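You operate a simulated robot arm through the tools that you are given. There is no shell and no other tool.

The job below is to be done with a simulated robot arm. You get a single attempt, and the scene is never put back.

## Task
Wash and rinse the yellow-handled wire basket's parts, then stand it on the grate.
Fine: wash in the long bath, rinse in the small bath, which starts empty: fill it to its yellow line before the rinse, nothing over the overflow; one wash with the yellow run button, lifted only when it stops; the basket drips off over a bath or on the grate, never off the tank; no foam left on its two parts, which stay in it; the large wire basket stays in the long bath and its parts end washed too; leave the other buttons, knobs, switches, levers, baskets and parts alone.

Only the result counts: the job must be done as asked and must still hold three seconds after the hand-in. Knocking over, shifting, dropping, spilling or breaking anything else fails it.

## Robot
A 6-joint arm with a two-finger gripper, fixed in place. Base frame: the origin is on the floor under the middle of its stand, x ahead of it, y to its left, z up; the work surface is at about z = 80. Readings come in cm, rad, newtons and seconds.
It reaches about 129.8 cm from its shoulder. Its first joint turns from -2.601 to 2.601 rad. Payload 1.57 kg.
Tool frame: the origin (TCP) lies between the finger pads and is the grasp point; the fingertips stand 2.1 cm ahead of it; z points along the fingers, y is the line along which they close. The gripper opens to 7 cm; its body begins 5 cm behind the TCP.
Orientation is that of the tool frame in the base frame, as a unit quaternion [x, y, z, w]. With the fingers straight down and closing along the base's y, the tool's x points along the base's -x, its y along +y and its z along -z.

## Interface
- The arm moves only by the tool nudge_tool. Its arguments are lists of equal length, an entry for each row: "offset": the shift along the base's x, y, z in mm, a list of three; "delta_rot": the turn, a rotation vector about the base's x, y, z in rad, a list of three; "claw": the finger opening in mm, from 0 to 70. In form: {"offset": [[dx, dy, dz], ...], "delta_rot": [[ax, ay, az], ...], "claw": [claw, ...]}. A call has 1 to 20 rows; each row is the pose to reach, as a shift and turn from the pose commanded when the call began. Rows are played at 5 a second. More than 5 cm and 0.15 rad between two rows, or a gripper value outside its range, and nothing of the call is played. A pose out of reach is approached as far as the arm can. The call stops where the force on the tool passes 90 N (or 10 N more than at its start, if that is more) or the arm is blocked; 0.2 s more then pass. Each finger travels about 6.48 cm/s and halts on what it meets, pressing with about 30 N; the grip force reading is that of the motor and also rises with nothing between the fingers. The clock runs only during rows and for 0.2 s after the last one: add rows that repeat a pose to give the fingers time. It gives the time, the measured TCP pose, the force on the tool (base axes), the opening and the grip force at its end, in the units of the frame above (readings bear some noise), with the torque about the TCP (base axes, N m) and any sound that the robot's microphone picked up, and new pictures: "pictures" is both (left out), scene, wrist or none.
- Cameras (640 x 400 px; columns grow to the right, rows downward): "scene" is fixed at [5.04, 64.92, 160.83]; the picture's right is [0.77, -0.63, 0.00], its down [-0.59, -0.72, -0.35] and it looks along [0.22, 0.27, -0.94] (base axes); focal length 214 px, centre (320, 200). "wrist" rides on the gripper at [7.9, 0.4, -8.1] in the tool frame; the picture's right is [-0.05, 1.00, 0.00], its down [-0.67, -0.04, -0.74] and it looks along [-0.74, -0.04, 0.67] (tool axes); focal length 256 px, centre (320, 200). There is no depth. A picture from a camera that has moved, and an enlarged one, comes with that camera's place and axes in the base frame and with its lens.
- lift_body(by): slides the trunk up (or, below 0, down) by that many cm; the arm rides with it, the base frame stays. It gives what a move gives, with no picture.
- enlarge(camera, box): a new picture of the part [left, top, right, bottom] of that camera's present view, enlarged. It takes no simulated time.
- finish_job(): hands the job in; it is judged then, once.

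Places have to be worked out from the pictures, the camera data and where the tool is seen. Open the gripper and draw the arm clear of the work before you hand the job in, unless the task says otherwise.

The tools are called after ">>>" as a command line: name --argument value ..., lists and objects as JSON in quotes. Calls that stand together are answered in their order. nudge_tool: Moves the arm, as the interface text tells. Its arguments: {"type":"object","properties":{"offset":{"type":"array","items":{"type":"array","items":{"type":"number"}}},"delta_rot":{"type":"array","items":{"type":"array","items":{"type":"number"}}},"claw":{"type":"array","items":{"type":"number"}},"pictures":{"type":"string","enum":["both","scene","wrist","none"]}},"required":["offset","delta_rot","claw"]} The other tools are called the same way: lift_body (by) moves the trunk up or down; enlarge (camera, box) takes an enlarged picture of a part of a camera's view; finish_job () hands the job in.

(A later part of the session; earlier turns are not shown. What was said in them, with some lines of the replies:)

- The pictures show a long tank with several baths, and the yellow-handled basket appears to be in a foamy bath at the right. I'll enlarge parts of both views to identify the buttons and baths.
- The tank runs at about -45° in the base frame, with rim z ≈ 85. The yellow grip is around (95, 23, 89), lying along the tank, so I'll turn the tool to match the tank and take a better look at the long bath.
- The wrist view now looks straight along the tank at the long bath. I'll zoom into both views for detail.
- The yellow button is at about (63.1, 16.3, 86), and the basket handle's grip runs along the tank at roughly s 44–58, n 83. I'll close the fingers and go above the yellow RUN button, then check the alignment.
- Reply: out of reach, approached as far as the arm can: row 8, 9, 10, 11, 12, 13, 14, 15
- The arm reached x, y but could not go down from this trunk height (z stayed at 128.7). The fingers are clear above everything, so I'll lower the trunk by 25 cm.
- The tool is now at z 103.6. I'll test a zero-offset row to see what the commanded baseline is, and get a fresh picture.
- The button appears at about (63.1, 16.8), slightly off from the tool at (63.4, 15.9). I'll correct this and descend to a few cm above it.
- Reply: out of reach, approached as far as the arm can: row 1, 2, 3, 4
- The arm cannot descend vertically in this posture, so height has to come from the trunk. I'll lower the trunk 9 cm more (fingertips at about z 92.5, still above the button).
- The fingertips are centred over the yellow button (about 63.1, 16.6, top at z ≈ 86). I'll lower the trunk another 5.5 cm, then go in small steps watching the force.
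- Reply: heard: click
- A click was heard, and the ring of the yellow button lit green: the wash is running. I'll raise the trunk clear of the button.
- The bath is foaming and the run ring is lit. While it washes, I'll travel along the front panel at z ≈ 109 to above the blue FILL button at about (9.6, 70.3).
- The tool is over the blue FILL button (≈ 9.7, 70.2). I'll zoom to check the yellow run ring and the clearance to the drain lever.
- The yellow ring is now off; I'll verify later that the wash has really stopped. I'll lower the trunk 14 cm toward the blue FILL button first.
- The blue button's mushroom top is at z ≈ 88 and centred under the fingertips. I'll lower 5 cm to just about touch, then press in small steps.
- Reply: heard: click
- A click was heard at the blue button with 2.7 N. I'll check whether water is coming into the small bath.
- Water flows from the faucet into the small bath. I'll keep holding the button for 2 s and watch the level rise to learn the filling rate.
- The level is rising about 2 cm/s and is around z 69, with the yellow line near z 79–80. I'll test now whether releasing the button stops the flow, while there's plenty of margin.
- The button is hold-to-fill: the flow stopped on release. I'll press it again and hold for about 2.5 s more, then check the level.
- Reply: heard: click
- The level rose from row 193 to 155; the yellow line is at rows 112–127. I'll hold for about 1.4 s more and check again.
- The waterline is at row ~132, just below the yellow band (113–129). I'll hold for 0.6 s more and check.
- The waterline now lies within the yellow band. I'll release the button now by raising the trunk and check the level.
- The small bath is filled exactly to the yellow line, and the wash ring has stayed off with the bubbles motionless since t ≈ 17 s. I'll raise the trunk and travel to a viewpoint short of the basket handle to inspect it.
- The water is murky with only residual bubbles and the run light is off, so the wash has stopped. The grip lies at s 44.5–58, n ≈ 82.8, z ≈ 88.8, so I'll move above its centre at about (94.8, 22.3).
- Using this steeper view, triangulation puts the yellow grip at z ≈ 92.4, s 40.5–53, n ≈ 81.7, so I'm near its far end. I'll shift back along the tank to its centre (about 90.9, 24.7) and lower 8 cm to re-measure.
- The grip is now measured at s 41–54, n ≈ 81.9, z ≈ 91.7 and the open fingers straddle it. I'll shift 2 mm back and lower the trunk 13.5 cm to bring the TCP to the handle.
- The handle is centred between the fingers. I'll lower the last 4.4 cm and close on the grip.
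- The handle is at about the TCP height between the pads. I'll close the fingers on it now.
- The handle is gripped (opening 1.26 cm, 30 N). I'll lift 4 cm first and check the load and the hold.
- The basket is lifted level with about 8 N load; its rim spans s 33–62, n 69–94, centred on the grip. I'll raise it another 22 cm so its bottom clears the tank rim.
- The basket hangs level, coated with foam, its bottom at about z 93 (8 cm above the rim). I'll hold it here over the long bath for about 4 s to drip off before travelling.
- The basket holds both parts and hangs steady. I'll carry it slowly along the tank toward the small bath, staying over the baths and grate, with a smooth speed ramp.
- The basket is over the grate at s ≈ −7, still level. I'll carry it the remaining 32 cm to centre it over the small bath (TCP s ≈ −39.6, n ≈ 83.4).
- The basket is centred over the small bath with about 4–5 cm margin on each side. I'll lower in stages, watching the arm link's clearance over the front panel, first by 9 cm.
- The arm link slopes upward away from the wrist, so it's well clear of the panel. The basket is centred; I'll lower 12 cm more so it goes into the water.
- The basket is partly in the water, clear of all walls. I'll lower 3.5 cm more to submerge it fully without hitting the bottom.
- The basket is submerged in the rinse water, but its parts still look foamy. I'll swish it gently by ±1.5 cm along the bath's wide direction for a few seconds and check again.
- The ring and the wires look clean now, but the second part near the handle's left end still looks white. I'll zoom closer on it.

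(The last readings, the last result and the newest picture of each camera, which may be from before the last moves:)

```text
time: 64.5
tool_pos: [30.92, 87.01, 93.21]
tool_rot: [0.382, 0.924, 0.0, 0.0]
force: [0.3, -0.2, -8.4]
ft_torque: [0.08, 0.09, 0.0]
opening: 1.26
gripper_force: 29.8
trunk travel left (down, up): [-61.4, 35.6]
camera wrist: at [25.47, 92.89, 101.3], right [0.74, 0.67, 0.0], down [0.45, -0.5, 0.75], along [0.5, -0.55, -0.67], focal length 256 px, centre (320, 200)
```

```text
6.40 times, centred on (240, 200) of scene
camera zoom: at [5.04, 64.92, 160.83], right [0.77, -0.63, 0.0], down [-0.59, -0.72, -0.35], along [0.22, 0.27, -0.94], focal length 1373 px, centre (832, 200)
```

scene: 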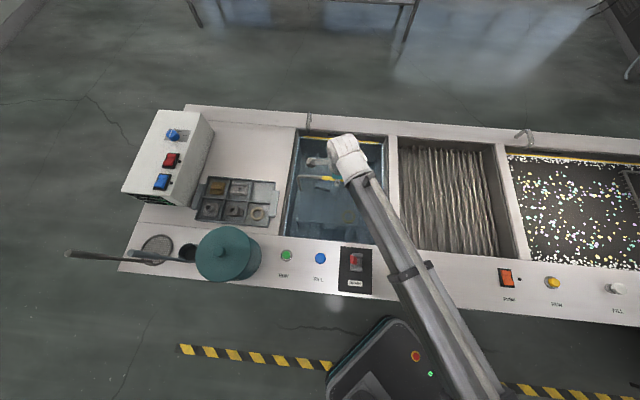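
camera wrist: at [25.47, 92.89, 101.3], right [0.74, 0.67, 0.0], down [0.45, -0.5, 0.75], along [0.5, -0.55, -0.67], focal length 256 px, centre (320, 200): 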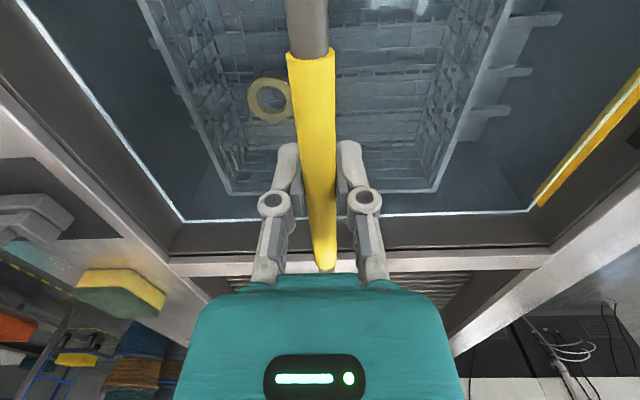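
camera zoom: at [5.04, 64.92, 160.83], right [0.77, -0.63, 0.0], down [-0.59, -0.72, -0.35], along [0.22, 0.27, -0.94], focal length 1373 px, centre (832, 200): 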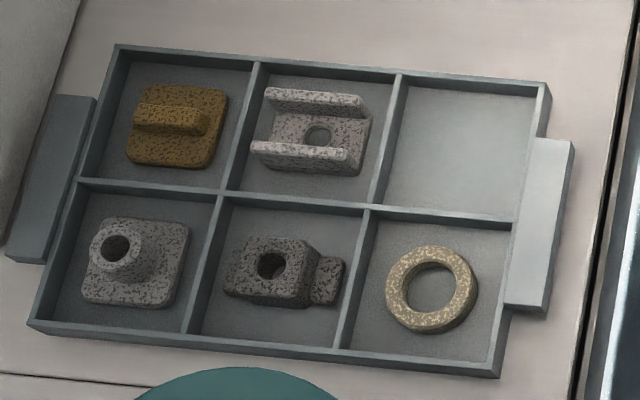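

Both parts now look smooth and clean: the ring is brass and the channel block bare metal. I'll swish a few more seconds for certainty before lifting.

>>> nudge_tool --offset '[[5, 5, 0], [10, 10, 0], [5, 5, 0], [0, 0, 0], [-5, -5, 0], [-10, -10, 0], [-5, -5, 0], [0, 0, 0], [5, 5, 0], [10, 10, 0], [5, 5, 0], [0, 0, 0], [-5, -5, 0], [-10, -10, 0], [-5, -5, 0], [0, 0, 0], [0, 0, 0]]' --delta_rot '[[0, 0, 0], [0, 0, 0], [0, 0, 0], [0, 0, 0], [0, 0, 0], [0, 0, 0], [0, 0, 0], [0, 0, 0], [0, 0, 0], [0, 0, 0], [0, 0, 0], [0, 0, 0], [0, 0, 0], [0, 0, 0], [0, 0, 0], [0, 0, 0], [0, 0, 0]]' --claw '[0, 0, 0, 0, 0, 0, 0, 0, 0, 0, 0, 0, 0, 0, 0, 0, 0]' --pictures "none"

>>> lift_body --by 24.5

>>> enlarge --camera "scene" --box '[280, 100, 410, 260]'

>>> enlarge --camera "wrist" --box '[120, 0, 520, 250]'

```text
time: 68.1
tool_pos: [30.86, 87.02, 93.27]
tool_rot: [0.383, 0.924, 0.0, 0.0]
force: [0.9, -0.3, -8.8]
ft_torque: [0.09, 0.1, 0.01]
opening: 1.25
gripper_force: 30.0
trunk travel left (down, up): [-61.4, 35.6]
```

```text
time: 70.7
tool_pos: [30.86, 87.09, 117.65]
tool_rot: [0.382, 0.924, 0.0, 0.0]
force: [0.9, -0.4, -8.2]
ft_torque: [0.07, 0.05, 0.03]
opening: 1.26
gripper_force: 30.0
trunk travel left (down, up): [-85.9, 11.1]
```

```text
2.50 times, centred on (345, 180) of scene
camera zoom: at [5.04, 64.92, 160.83], right [0.77, -0.63, 0.0], down [-0.59, -0.72, -0.35], along [0.22, 0.27, -0.94], focal length 536 px, centre (258, 250)
```

zoom: 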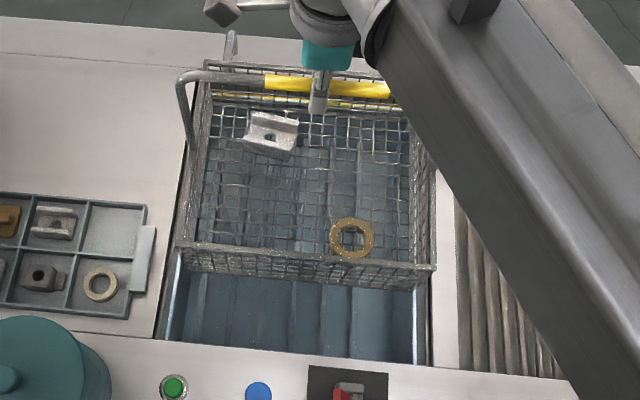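

```text
1.60 times, centred on (320, 125) of wrist
camera zoom: at [25.44, 92.92, 125.79], right [0.74, 0.67, 0.0], down [0.45, -0.5, 0.75], along [0.5, -0.55, -0.67], focal length 410 px, centre (320, 320)
```

zoom: 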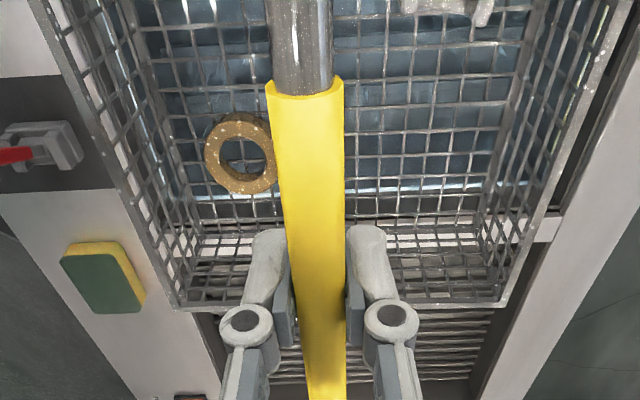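

The basket and both parts are foam-free. I'll let it drip over the small bath for about 4 s.

>>> nudge_tool --offset '[[0, 0, 0], [0, 0, 0], [0, 0, 0], [0, 0, 0], [0, 0, 0], [0, 0, 0], [0, 0, 0], [0, 0, 0], [0, 0, 0], [0, 0, 0], [0, 0, 0], [0, 0, 0], [0, 0, 0], [0, 0, 0], [0, 0, 0], [0, 0, 0], [0, 0, 0], [0, 0, 0], [0, 0, 0], [0, 0, 0]]' --delta_rot '[[0, 0, 0], [0, 0, 0], [0, 0, 0], [0, 0, 0], [0, 0, 0], [0, 0, 0], [0, 0, 0], [0, 0, 0], [0, 0, 0], [0, 0, 0], [0, 0, 0], [0, 0, 0], [0, 0, 0], [0, 0, 0], [0, 0, 0], [0, 0, 0], [0, 0, 0], [0, 0, 0], [0, 0, 0], [0, 0, 0]]' --claw '[0, 0, 0, 0, 0, 0, 0, 0, 0, 0, 0, 0, 0, 0, 0, 0, 0, 0, 0, 0]'

>>> enlarge --camera "scene" --box '[280, 100, 410, 260]'

>>> enlarge --camera "scene" --box '[480, 120, 640, 320]'

```text
time: 74.9
tool_pos: [30.84, 87.08, 117.83]
tool_rot: [0.383, 0.924, 0.0, 0.0]
force: [0.2, 0.8, -8.5]
ft_torque: [0.1, 0.07, -0.01]
opening: 1.25
gripper_force: 29.6
trunk travel left (down, up): [-85.9, 11.1]
camera wrist: at [25.43, 92.91, 125.8], right [0.74, 0.67, 0.0], down [0.45, -0.5, 0.75], along [0.5, -0.55, -0.67], focal length 256 px, centre (320, 200)
```

scene: 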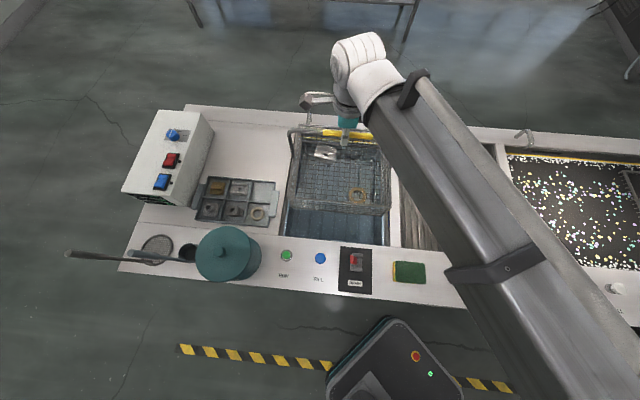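
wrist: 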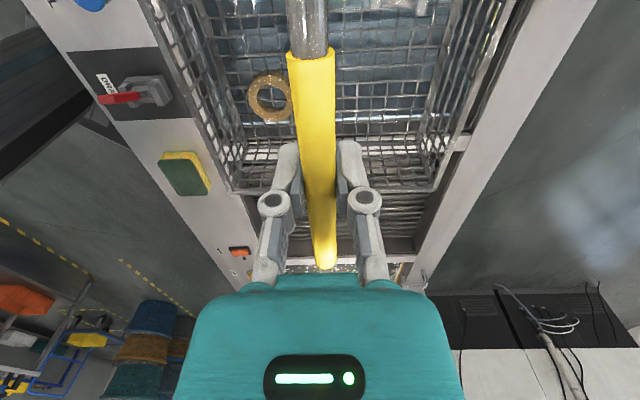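

```text
2.50 times, centred on (345, 180) of scene
camera zoom: at [5.04, 64.92, 160.83], right [0.77, -0.63, 0.0], down [-0.59, -0.72, -0.35], along [0.22, 0.27, -0.94], focal length 536 px, centre (258, 250)
```

zoom: 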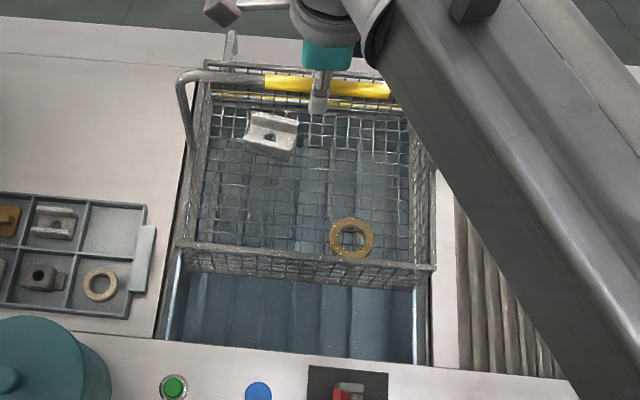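

```text
2.00 times, centred on (560, 220) of scene
camera zoom: at [5.04, 64.92, 160.83], right [0.77, -0.63, 0.0], down [-0.59, -0.72, -0.35], along [0.22, 0.27, -0.94], focal length 429 px, centre (-160, 160)
```

zoom: 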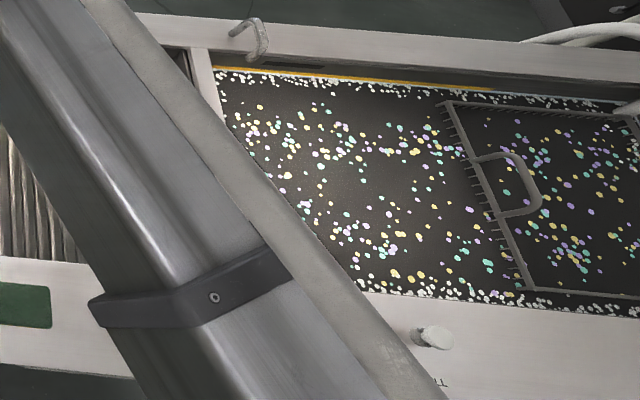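

The basket has dripped, and everything is steady. I'll carry it to the middle of the grate (TCP s ≈ 4.2, n ≈ 84.3) at the same height.

>>> nudge_tool --offset '[[7, -7, 0], [22, -21, 0], [40, -38, 0], [61, -59, 0], [83, -80, 0], [105, -100, 0], [126, -121, 0], [148, -142, 0], [170, -163, 0], [191, -183, 0], [213, -204, 0], [234, -225, 0], [256, -246, 0], [278, -266, 0], [294, -282, 0], [305, -293, 0], [312, -299, 0], [316, -303, 0], [316, -303, 0], [316, -303, 0]]' --delta_rot '[[0, 0, 0], [0, 0, 0], [0, 0, 0], [0, 0, 0], [0, 0, 0], [0, 0, 0], [0, 0, 0], [0, 0, 0], [0, 0, 0], [0, 0, 0], [0, 0, 0], [0, 0, 0], [0, 0, 0], [0, 0, 0], [0, 0, 0], [0, 0, 0], [0, 0, 0], [0, 0, 0], [0, 0, 0], [0, 0, 0]]' --claw '[0, 0, 0, 0, 0, 0, 0, 0, 0, 0, 0, 0, 0, 0, 0, 0, 0, 0, 0, 0]'

>>> enlarge --camera "scene" --box '[370, 80, 570, 310]'

>>> enlarge --camera "wrist" --box '[120, 0, 520, 250]'

```text
time: 79.1
tool_pos: [62.48, 56.59, 117.74]
tool_rot: [0.382, 0.924, 0.0, -0.001]
force: [-1.0, -0.5, -7.9]
ft_torque: [0.07, 0.09, 0.03]
opening: 1.25
gripper_force: 29.3
trunk travel left (down, up): [-85.9, 11.1]
camera wrist: at [57.08, 62.51, 125.81], right [0.74, 0.67, 0.0], down [0.45, -0.5, 0.74], along [0.5, -0.55, -0.67], focal length 256 px, centre (320, 200)
```

scene: 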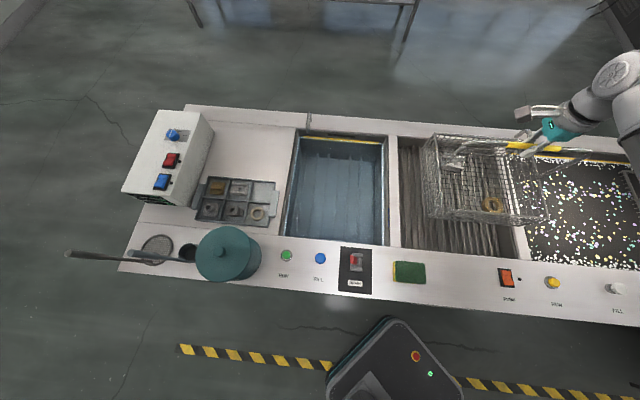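
wrist: 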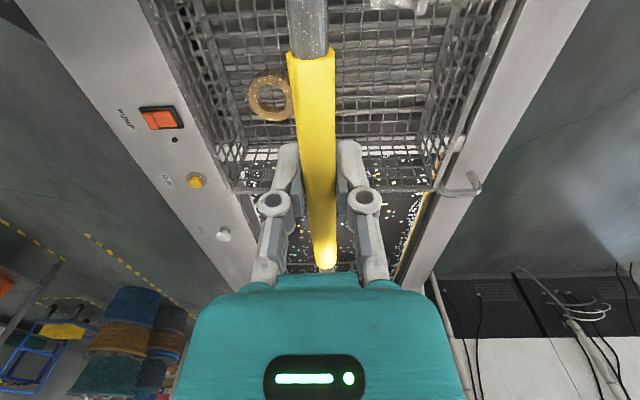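

```text
1.74 times, centred on (470, 195) of scene
camera zoom: at [5.04, 64.92, 160.83], right [0.77, -0.63, 0.0], down [-0.59, -0.72, -0.35], along [0.22, 0.27, -0.94], focal length 373 px, centre (59, 209)
```

zoom: 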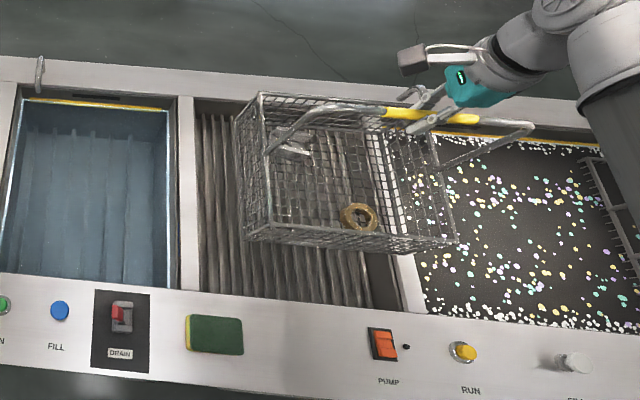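

```text
1.60 times, centred on (320, 125) of wrist
camera zoom: at [57.08, 62.51, 125.81], right [0.74, 0.67, 0.0], down [0.45, -0.5, 0.74], along [0.5, -0.55, -0.67], focal length 410 px, centre (320, 320)
```

zoom: 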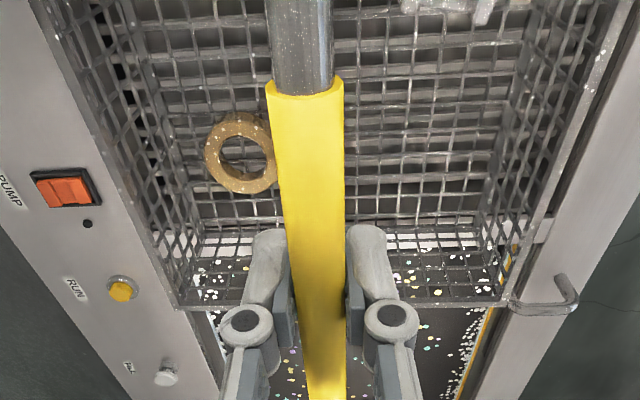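

The basket is centred over the grate with about 5 cm clearance to both side walls. I'll lower it 10 cm and look before the final touch-down.

>>> lift_body --by -10

>>> enlarge --camera "scene" --box '[370, 80, 570, 310]'

>>> enlarge --camera "wrist" --box '[120, 0, 520, 250]'

```text
time: 80.4
tool_pos: [62.58, 56.51, 107.82]
tool_rot: [0.383, 0.924, 0.0, -0.001]
force: [0.6, 0.2, -7.8]
ft_torque: [0.09, 0.1, -0.01]
opening: 1.24
gripper_force: 30.0
trunk travel left (down, up): [-75.9, 21.1]
```

```text
1.74 times, centred on (470, 195) of scene
camera zoom: at [5.04, 64.92, 160.83], right [0.77, -0.63, 0.0], down [-0.59, -0.72, -0.35], along [0.22, 0.27, -0.94], focal length 373 px, centre (59, 209)
```

zoom: 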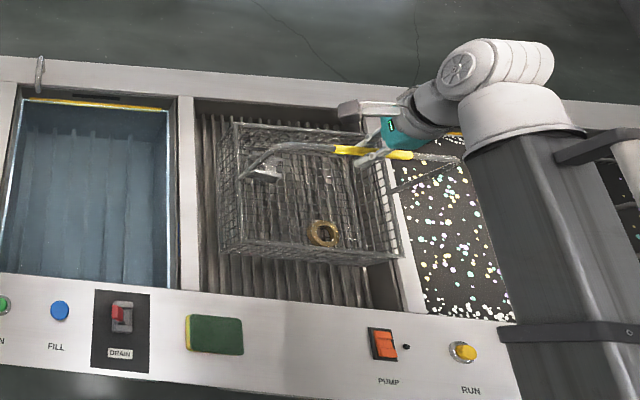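

```text
1.60 times, centred on (320, 125) of wrist
camera zoom: at [57.06, 62.49, 115.82], right [0.74, 0.67, 0.0], down [0.45, -0.5, 0.74], along [0.5, -0.55, -0.67], focal length 410 px, centre (320, 320)
```

zoom: 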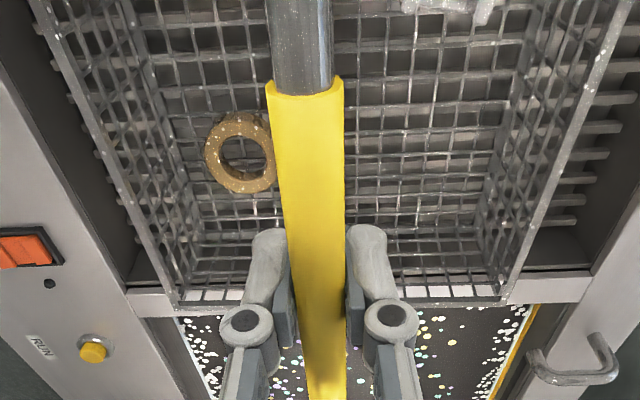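

The bottom is at about z 83, still hanging free (7.8 N). I'll continue in small steps, watching for the load to transfer.

>>> lift_body --by -2

>>> lift_body --by -0.7

>>> lift_body --by -0.5

```text
time: 81.1
tool_pos: [62.54, 56.65, 105.64]
tool_rot: [0.382, 0.924, 0.0, 0.0]
force: [-0.7, 0.1, -8.0]
ft_torque: [0.07, 0.07, 0.0]
opening: 1.26
gripper_force: 30.1
trunk travel left (down, up): [-73.9, 23.1]
```

```text
time: 81.6
tool_pos: [62.45, 56.63, 104.98]
tool_rot: [0.383, 0.924, 0.001, 0.0]
force: [0.4, 0.3, -7.5]
ft_torque: [0.08, 0.1, 0.01]
opening: 1.29
gripper_force: 30.2
trunk travel left (down, up): [-73.2, 23.8]
```

```text
time: 82.2
tool_pos: [62.44, 56.63, 104.65]
tool_rot: [0.383, 0.924, 0.0, 0.0]
force: [0.3, 0.4, -7.9]
ft_torque: [0.07, 0.09, -0.01]
opening: 1.29
gripper_force: 30.3
trunk travel left (down, up): [-72.7, 24.3]
```

The load is still fully on the gripper at TCP z ≈ 104.6. I'll keep stepping down by half a centimetre.

>>> lift_body --by -0.5

>>> lift_body --by -0.5

>>> enlarge --camera "scene" --box '[390, 120, 540, 290]'

>>> enlarge --camera "wrist" --box '[120, 0, 520, 250]'

```text
time: 82.7
tool_pos: [62.48, 56.55, 104.06]
tool_rot: [0.383, 0.924, -0.001, -0.001]
force: [0.9, 0.1, -7.7]
ft_torque: [0.05, 0.02, 0.02]
opening: 1.26
gripper_force: 30.4
trunk travel left (down, up): [-72.2, 24.8]
```

```text
time: 83.2
tool_pos: [62.32, 56.56, 103.68]
tool_rot: [0.383, 0.924, 0.002, 0.0]
force: [4.1, 8.1, 21.7]
ft_torque: [0.07, 0.13, 0.13]
opening: 1.24
gripper_force: 30.4
trunk travel left (down, up): [-71.7, 25.3]
```

```text
2.35 times, centred on (465, 205) of scene
camera zoom: at [5.04, 64.92, 160.83], right [0.77, -0.63, 0.0], down [-0.59, -0.72, -0.35], along [0.22, 0.27, -0.94], focal length 505 px, centre (-21, 188)
```

zoom: 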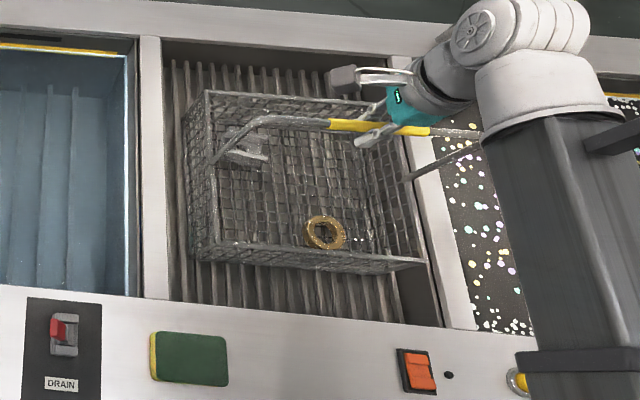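

```text
1.60 times, centred on (320, 125) of wrist
camera zoom: at [56.95, 62.47, 111.8], right [0.74, 0.67, 0.0], down [0.45, -0.5, 0.74], along [0.5, -0.55, -0.67], focal length 410 px, centre (320, 320)
```

zoom: 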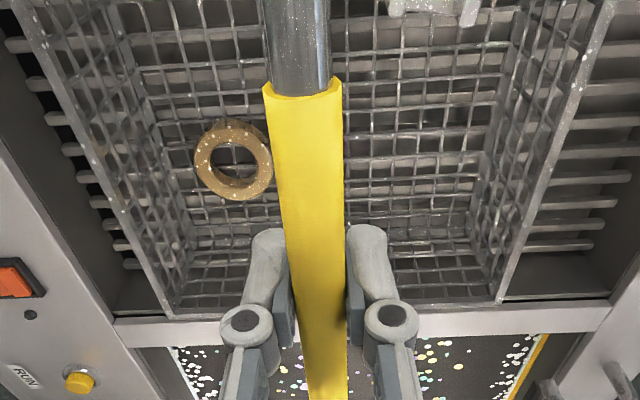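

The load transferred (force +21.7 N), so the basket stands on the grate at TCP ≈ 103.8. I'll raise the trunk 0.3 cm to relieve the excess pressure.

>>> lift_body --by 0.3

```text
time: 83.8
tool_pos: [62.47, 56.5, 103.82]
tool_rot: [0.383, 0.924, -0.001, 0.0]
force: [0.4, -0.3, -8.3]
ft_torque: [0.07, 0.1, 0.0]
opening: 1.26
gripper_force: 30.2
trunk travel left (down, up): [-72.0, 25.0]
```

It's just hanging again, so contact is within the next 1–3 mm. I'll lower 0.15 cm and read the force.

>>> lift_body --by -0.15

```text
time: 84.3
tool_pos: [62.52, 56.51, 103.72]
tool_rot: [0.383, 0.924, 0.0, 0.0]
force: [1.5, 0.0, -2.5]
ft_torque: [0.0, 0.07, 0.03]
opening: 1.25
gripper_force: 30.5
trunk travel left (down, up): [-71.9, 25.1]
```

The grate now carries most of the basket's weight (−2.5 N left). I'll open the fingers gently and wait for the basket to settle.

>>> nudge_tool --offset '[[0, 0, 0], [0, 0, 0], [0, 0, 0], [0, 0, 0], [0, 0, 0], [0, 0, 0], [0, 0, 0], [0, 0, 0], [0, 0, 0]]' --delta_rot '[[0, 0, 0], [0, 0, 0], [0, 0, 0], [0, 0, 0], [0, 0, 0], [0, 0, 0], [0, 0, 0], [0, 0, 0], [0, 0, 0]]' --claw '[13, 15, 18, 22, 30, 40, 50, 60, 60]'

>>> enlarge --camera "wrist" --box '[120, 0, 520, 250]'

>>> enlarge --camera "scene" --box '[390, 120, 540, 290]'

```text
time: 86.3
tool_pos: [62.42, 56.56, 103.7]
tool_rot: [0.382, 0.924, 0.001, 0.001]
force: [0.5, -1.4, -0.1]
ft_torque: [-0.01, -0.02, -0.01]
opening: 6.01
gripper_force: 0.0
trunk travel left (down, up): [-71.9, 25.1]
camera wrist: at [57.02, 62.46, 111.82], right [0.74, 0.67, 0.0], down [0.45, -0.5, 0.74], along [0.5, -0.55, -0.67], focal length 256 px, centre (320, 200)
```

scene: 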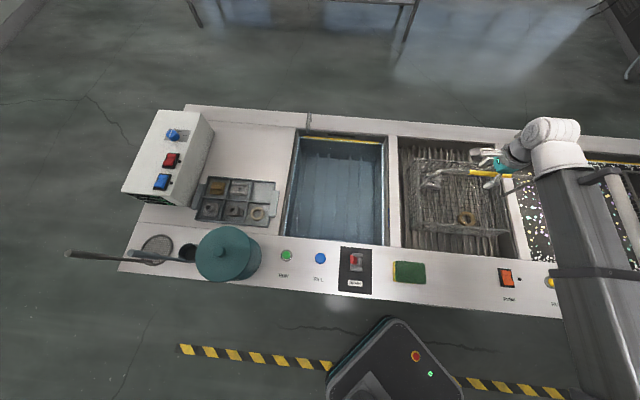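
wrist: 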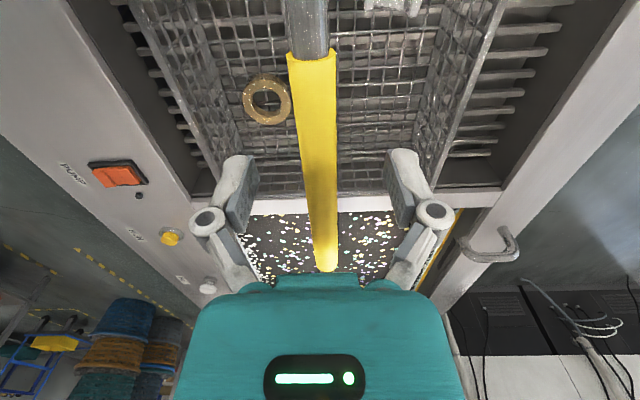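

```text
1.60 times, centred on (320, 125) of wrist
camera zoom: at [57.02, 62.46, 111.82], right [0.74, 0.67, 0.0], down [0.45, -0.5, 0.74], along [0.5, -0.55, -0.67], focal length 410 px, centre (320, 320)
```

zoom: 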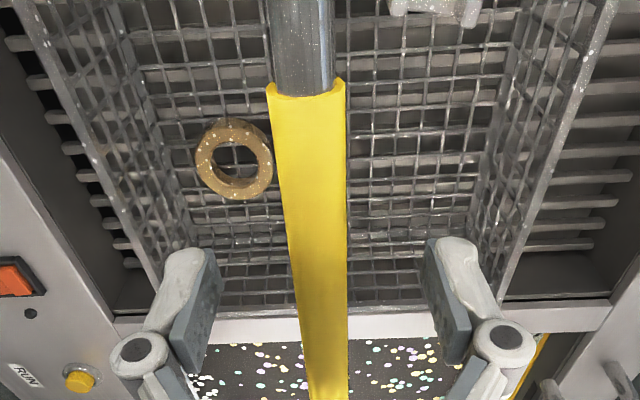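

```text
2.35 times, centred on (465, 205) of scene
camera zoom: at [5.04, 64.92, 160.83], right [0.77, -0.63, 0.0], down [-0.59, -0.72, -0.35], along [0.22, 0.27, -0.94], focal length 505 px, centre (-21, 188)
```

zoom: 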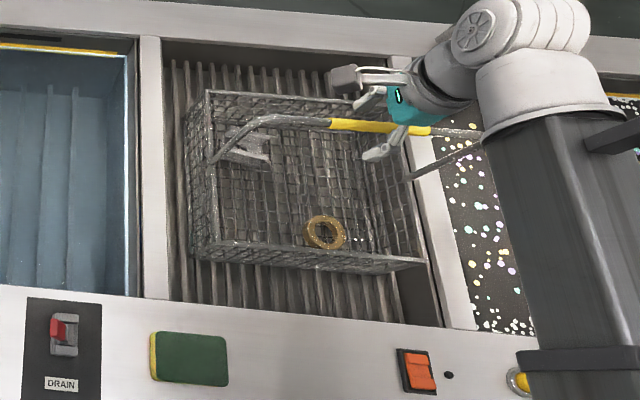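

The basket is released and stands level on the grate with its handle upright. I'll raise the trunk straight up to clear the handle.

>>> lift_body --by 5

>>> lift_body --by 18

>>> enlarge --camera "scene" --box '[390, 120, 540, 290]'

>>> enlarge --camera "wrist" --box '[0, 0, 640, 400]'

```text
time: 87.2
tool_pos: [62.45, 56.58, 108.66]
tool_rot: [0.383, 0.924, 0.0, 0.0]
force: [0.2, 0.5, 0.1]
ft_torque: [-0.02, -0.03, 0.03]
opening: 6.0
gripper_force: 0.0
trunk travel left (down, up): [-76.9, 20.1]
```

```text
time: 89.2
tool_pos: [62.6, 56.45, 126.66]
tool_rot: [0.382, 0.924, 0.0, 0.0]
force: [0.0, -0.1, -0.1]
ft_torque: [0.0, 0.02, 0.01]
opening: 6.03
gripper_force: 0.1
trunk travel left (down, up): [-94.9, 2.1]
```

```text
2.35 times, centred on (465, 205) of scene
camera zoom: at [5.04, 64.92, 160.83], right [0.77, -0.63, 0.0], down [-0.59, -0.72, -0.35], along [0.22, 0.27, -0.94], focal length 505 px, centre (-21, 188)
```

zoom: 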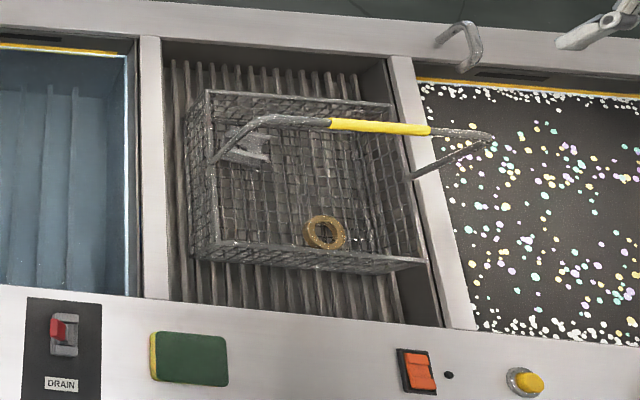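

```text
1.00 times, centred on (320, 200) of wrist (not enlarged: the box is as wide or as high as the picture)
camera zoom: at [57.03, 62.47, 134.81], right [0.74, 0.67, 0.0], down [0.45, -0.5, 0.74], along [0.5, -0.55, -0.67], focal length 256 px, centre (320, 200)
```

zoom: 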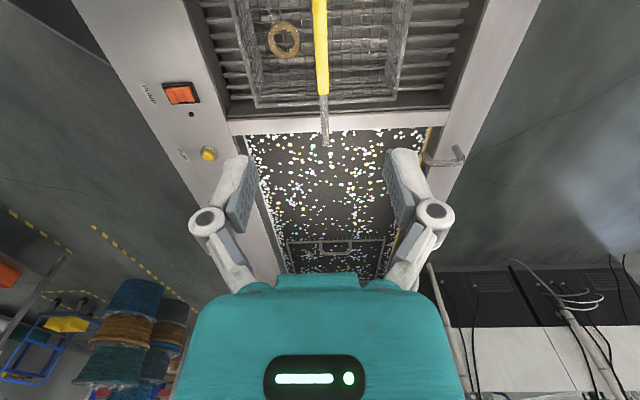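

The basket stands alone on the grate with both parts inside, foam-free. I'll open the gripper fully and draw the arm back over the front, away from the work.

>>> nudge_tool --offset '[[-10, -10, 0], [-30, -30, 0], [-50, -55, 0], [-70, -85, 0], [-90, -115, 0], [-100, -140, 0], [-105, -160, 0], [-105, -160, 0], [-105, -160, 0], [-105, -160, 0]]' --delta_rot '[[0, 0, 0], [0, 0, 0], [0, 0, 0], [0, 0, 0], [0, 0, 0], [0, 0, 0], [0, 0, 0], [0, 0, 0], [0, 0, 0], [0, 0, 0]]' --claw '[60, 60, 60, 65, 70, 70, 70, 70, 70, 70]'

>>> enlarge --camera "scene" --box '[390, 120, 540, 290]'

>>> enlarge --camera "scene" --box '[490, 120, 640, 310]'

>>> enlarge --camera "scene" --box '[110, 90, 410, 310]'

```text
time: 91.4
tool_pos: [51.88, 40.42, 126.79]
tool_rot: [0.383, 0.924, 0.0, 0.0]
force: [0.6, 0.2, -0.4]
ft_torque: [-0.02, -0.01, 0.01]
opening: 6.98
gripper_force: 0.1
trunk travel left (down, up): [-94.9, 2.1]
camera wrist: at [46.48, 46.39, 134.82], right [0.74, 0.67, 0.0], down [0.45, -0.5, 0.74], along [0.5, -0.55, -0.67], focal length 256 px, centre (320, 200)
```

scene: 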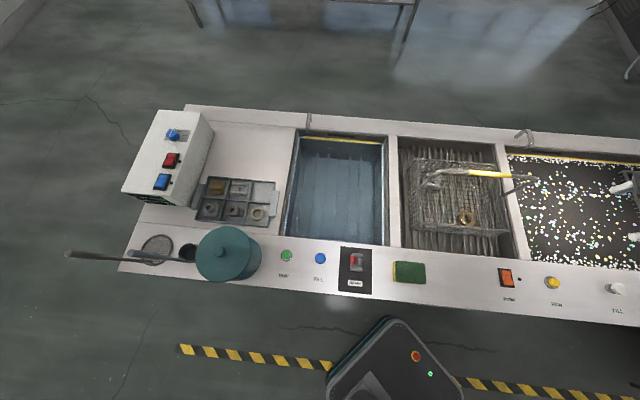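
wrist: 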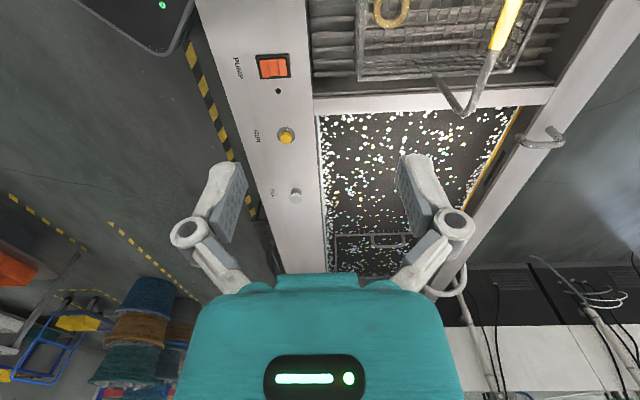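

```text
2.35 times, centred on (465, 205) of scene
camera zoom: at [5.04, 64.92, 160.83], right [0.77, -0.63, 0.0], down [-0.59, -0.72, -0.35], along [0.22, 0.27, -0.94], focal length 505 px, centre (-21, 188)
```

zoom: 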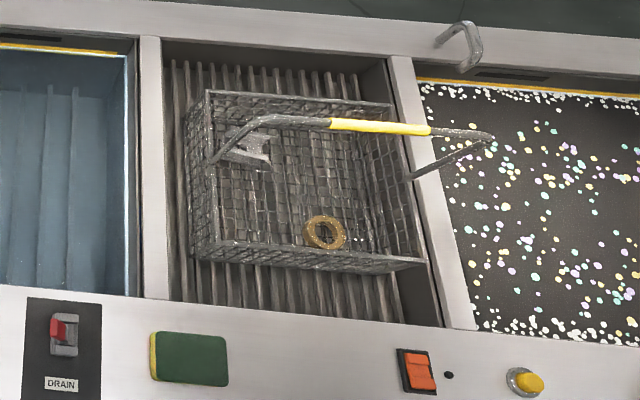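

```text
2.11 times, centred on (565, 215) of scene
camera zoom: at [5.04, 64.92, 160.83], right [0.77, -0.63, 0.0], down [-0.59, -0.72, -0.35], along [0.22, 0.27, -0.94], focal length 452 px, centre (-196, 168)
```

zoom: 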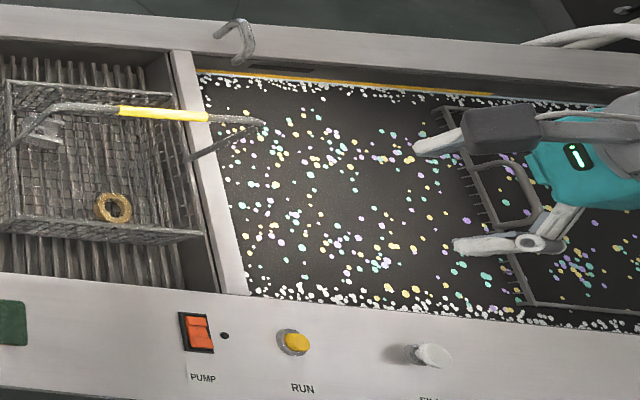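

```text
1.82 times, centred on (260, 200) of scene
camera zoom: at [5.04, 64.92, 160.83], right [0.77, -0.63, 0.0], down [-0.59, -0.72, -0.35], along [0.22, 0.27, -0.94], focal length 390 px, centre (429, 200)
```

zoom: 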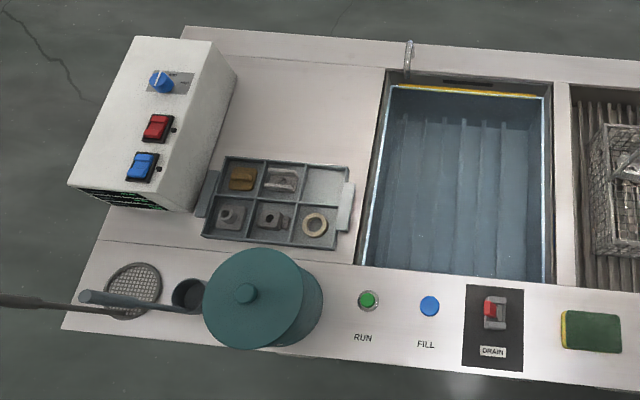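

The basket stands on the grate with both washed and rinsed parts in it. The run light is off, the small bath is at its yellow line, and the large basket is still in the long bath. The arm is open and clear, so I'll hand in the job.

>>> finish_job

```text
The job is handed in.
```

The yellow-handled basket is washed, rinsed and standing level on the grate, with both its parts inside and no foam visible on either. The job is handed in; the hand-in gave no result, so I can't say whether it passed.

- **Wash:** One press of the yellow run button started it. The ring light went out within about six seconds. I lifted the basket more than 20 seconds after that. There was no stop sound, so I judged the end by the light and the still bubbles.
- **Rinse:** I filled the small bath to the middle of its yellow line with the blue fill button. It runs only while held, and nothing reached the overflow. The foam came off the basket and both parts in the rinse.
- **Dripping:** I held the basket for about 5 seconds over the long bath and about 4 over the small bath. It travelled only over the tank.
- **Large basket:** It stayed in the long bath and was in it during the wash. The water is now too murky to see its parts, so I couldn't confirm they came out clean.

I pressed only the yellow run and blue fill buttons. In the last pictures everything else looks unmoved. The arm is drawn back with the gripper open.
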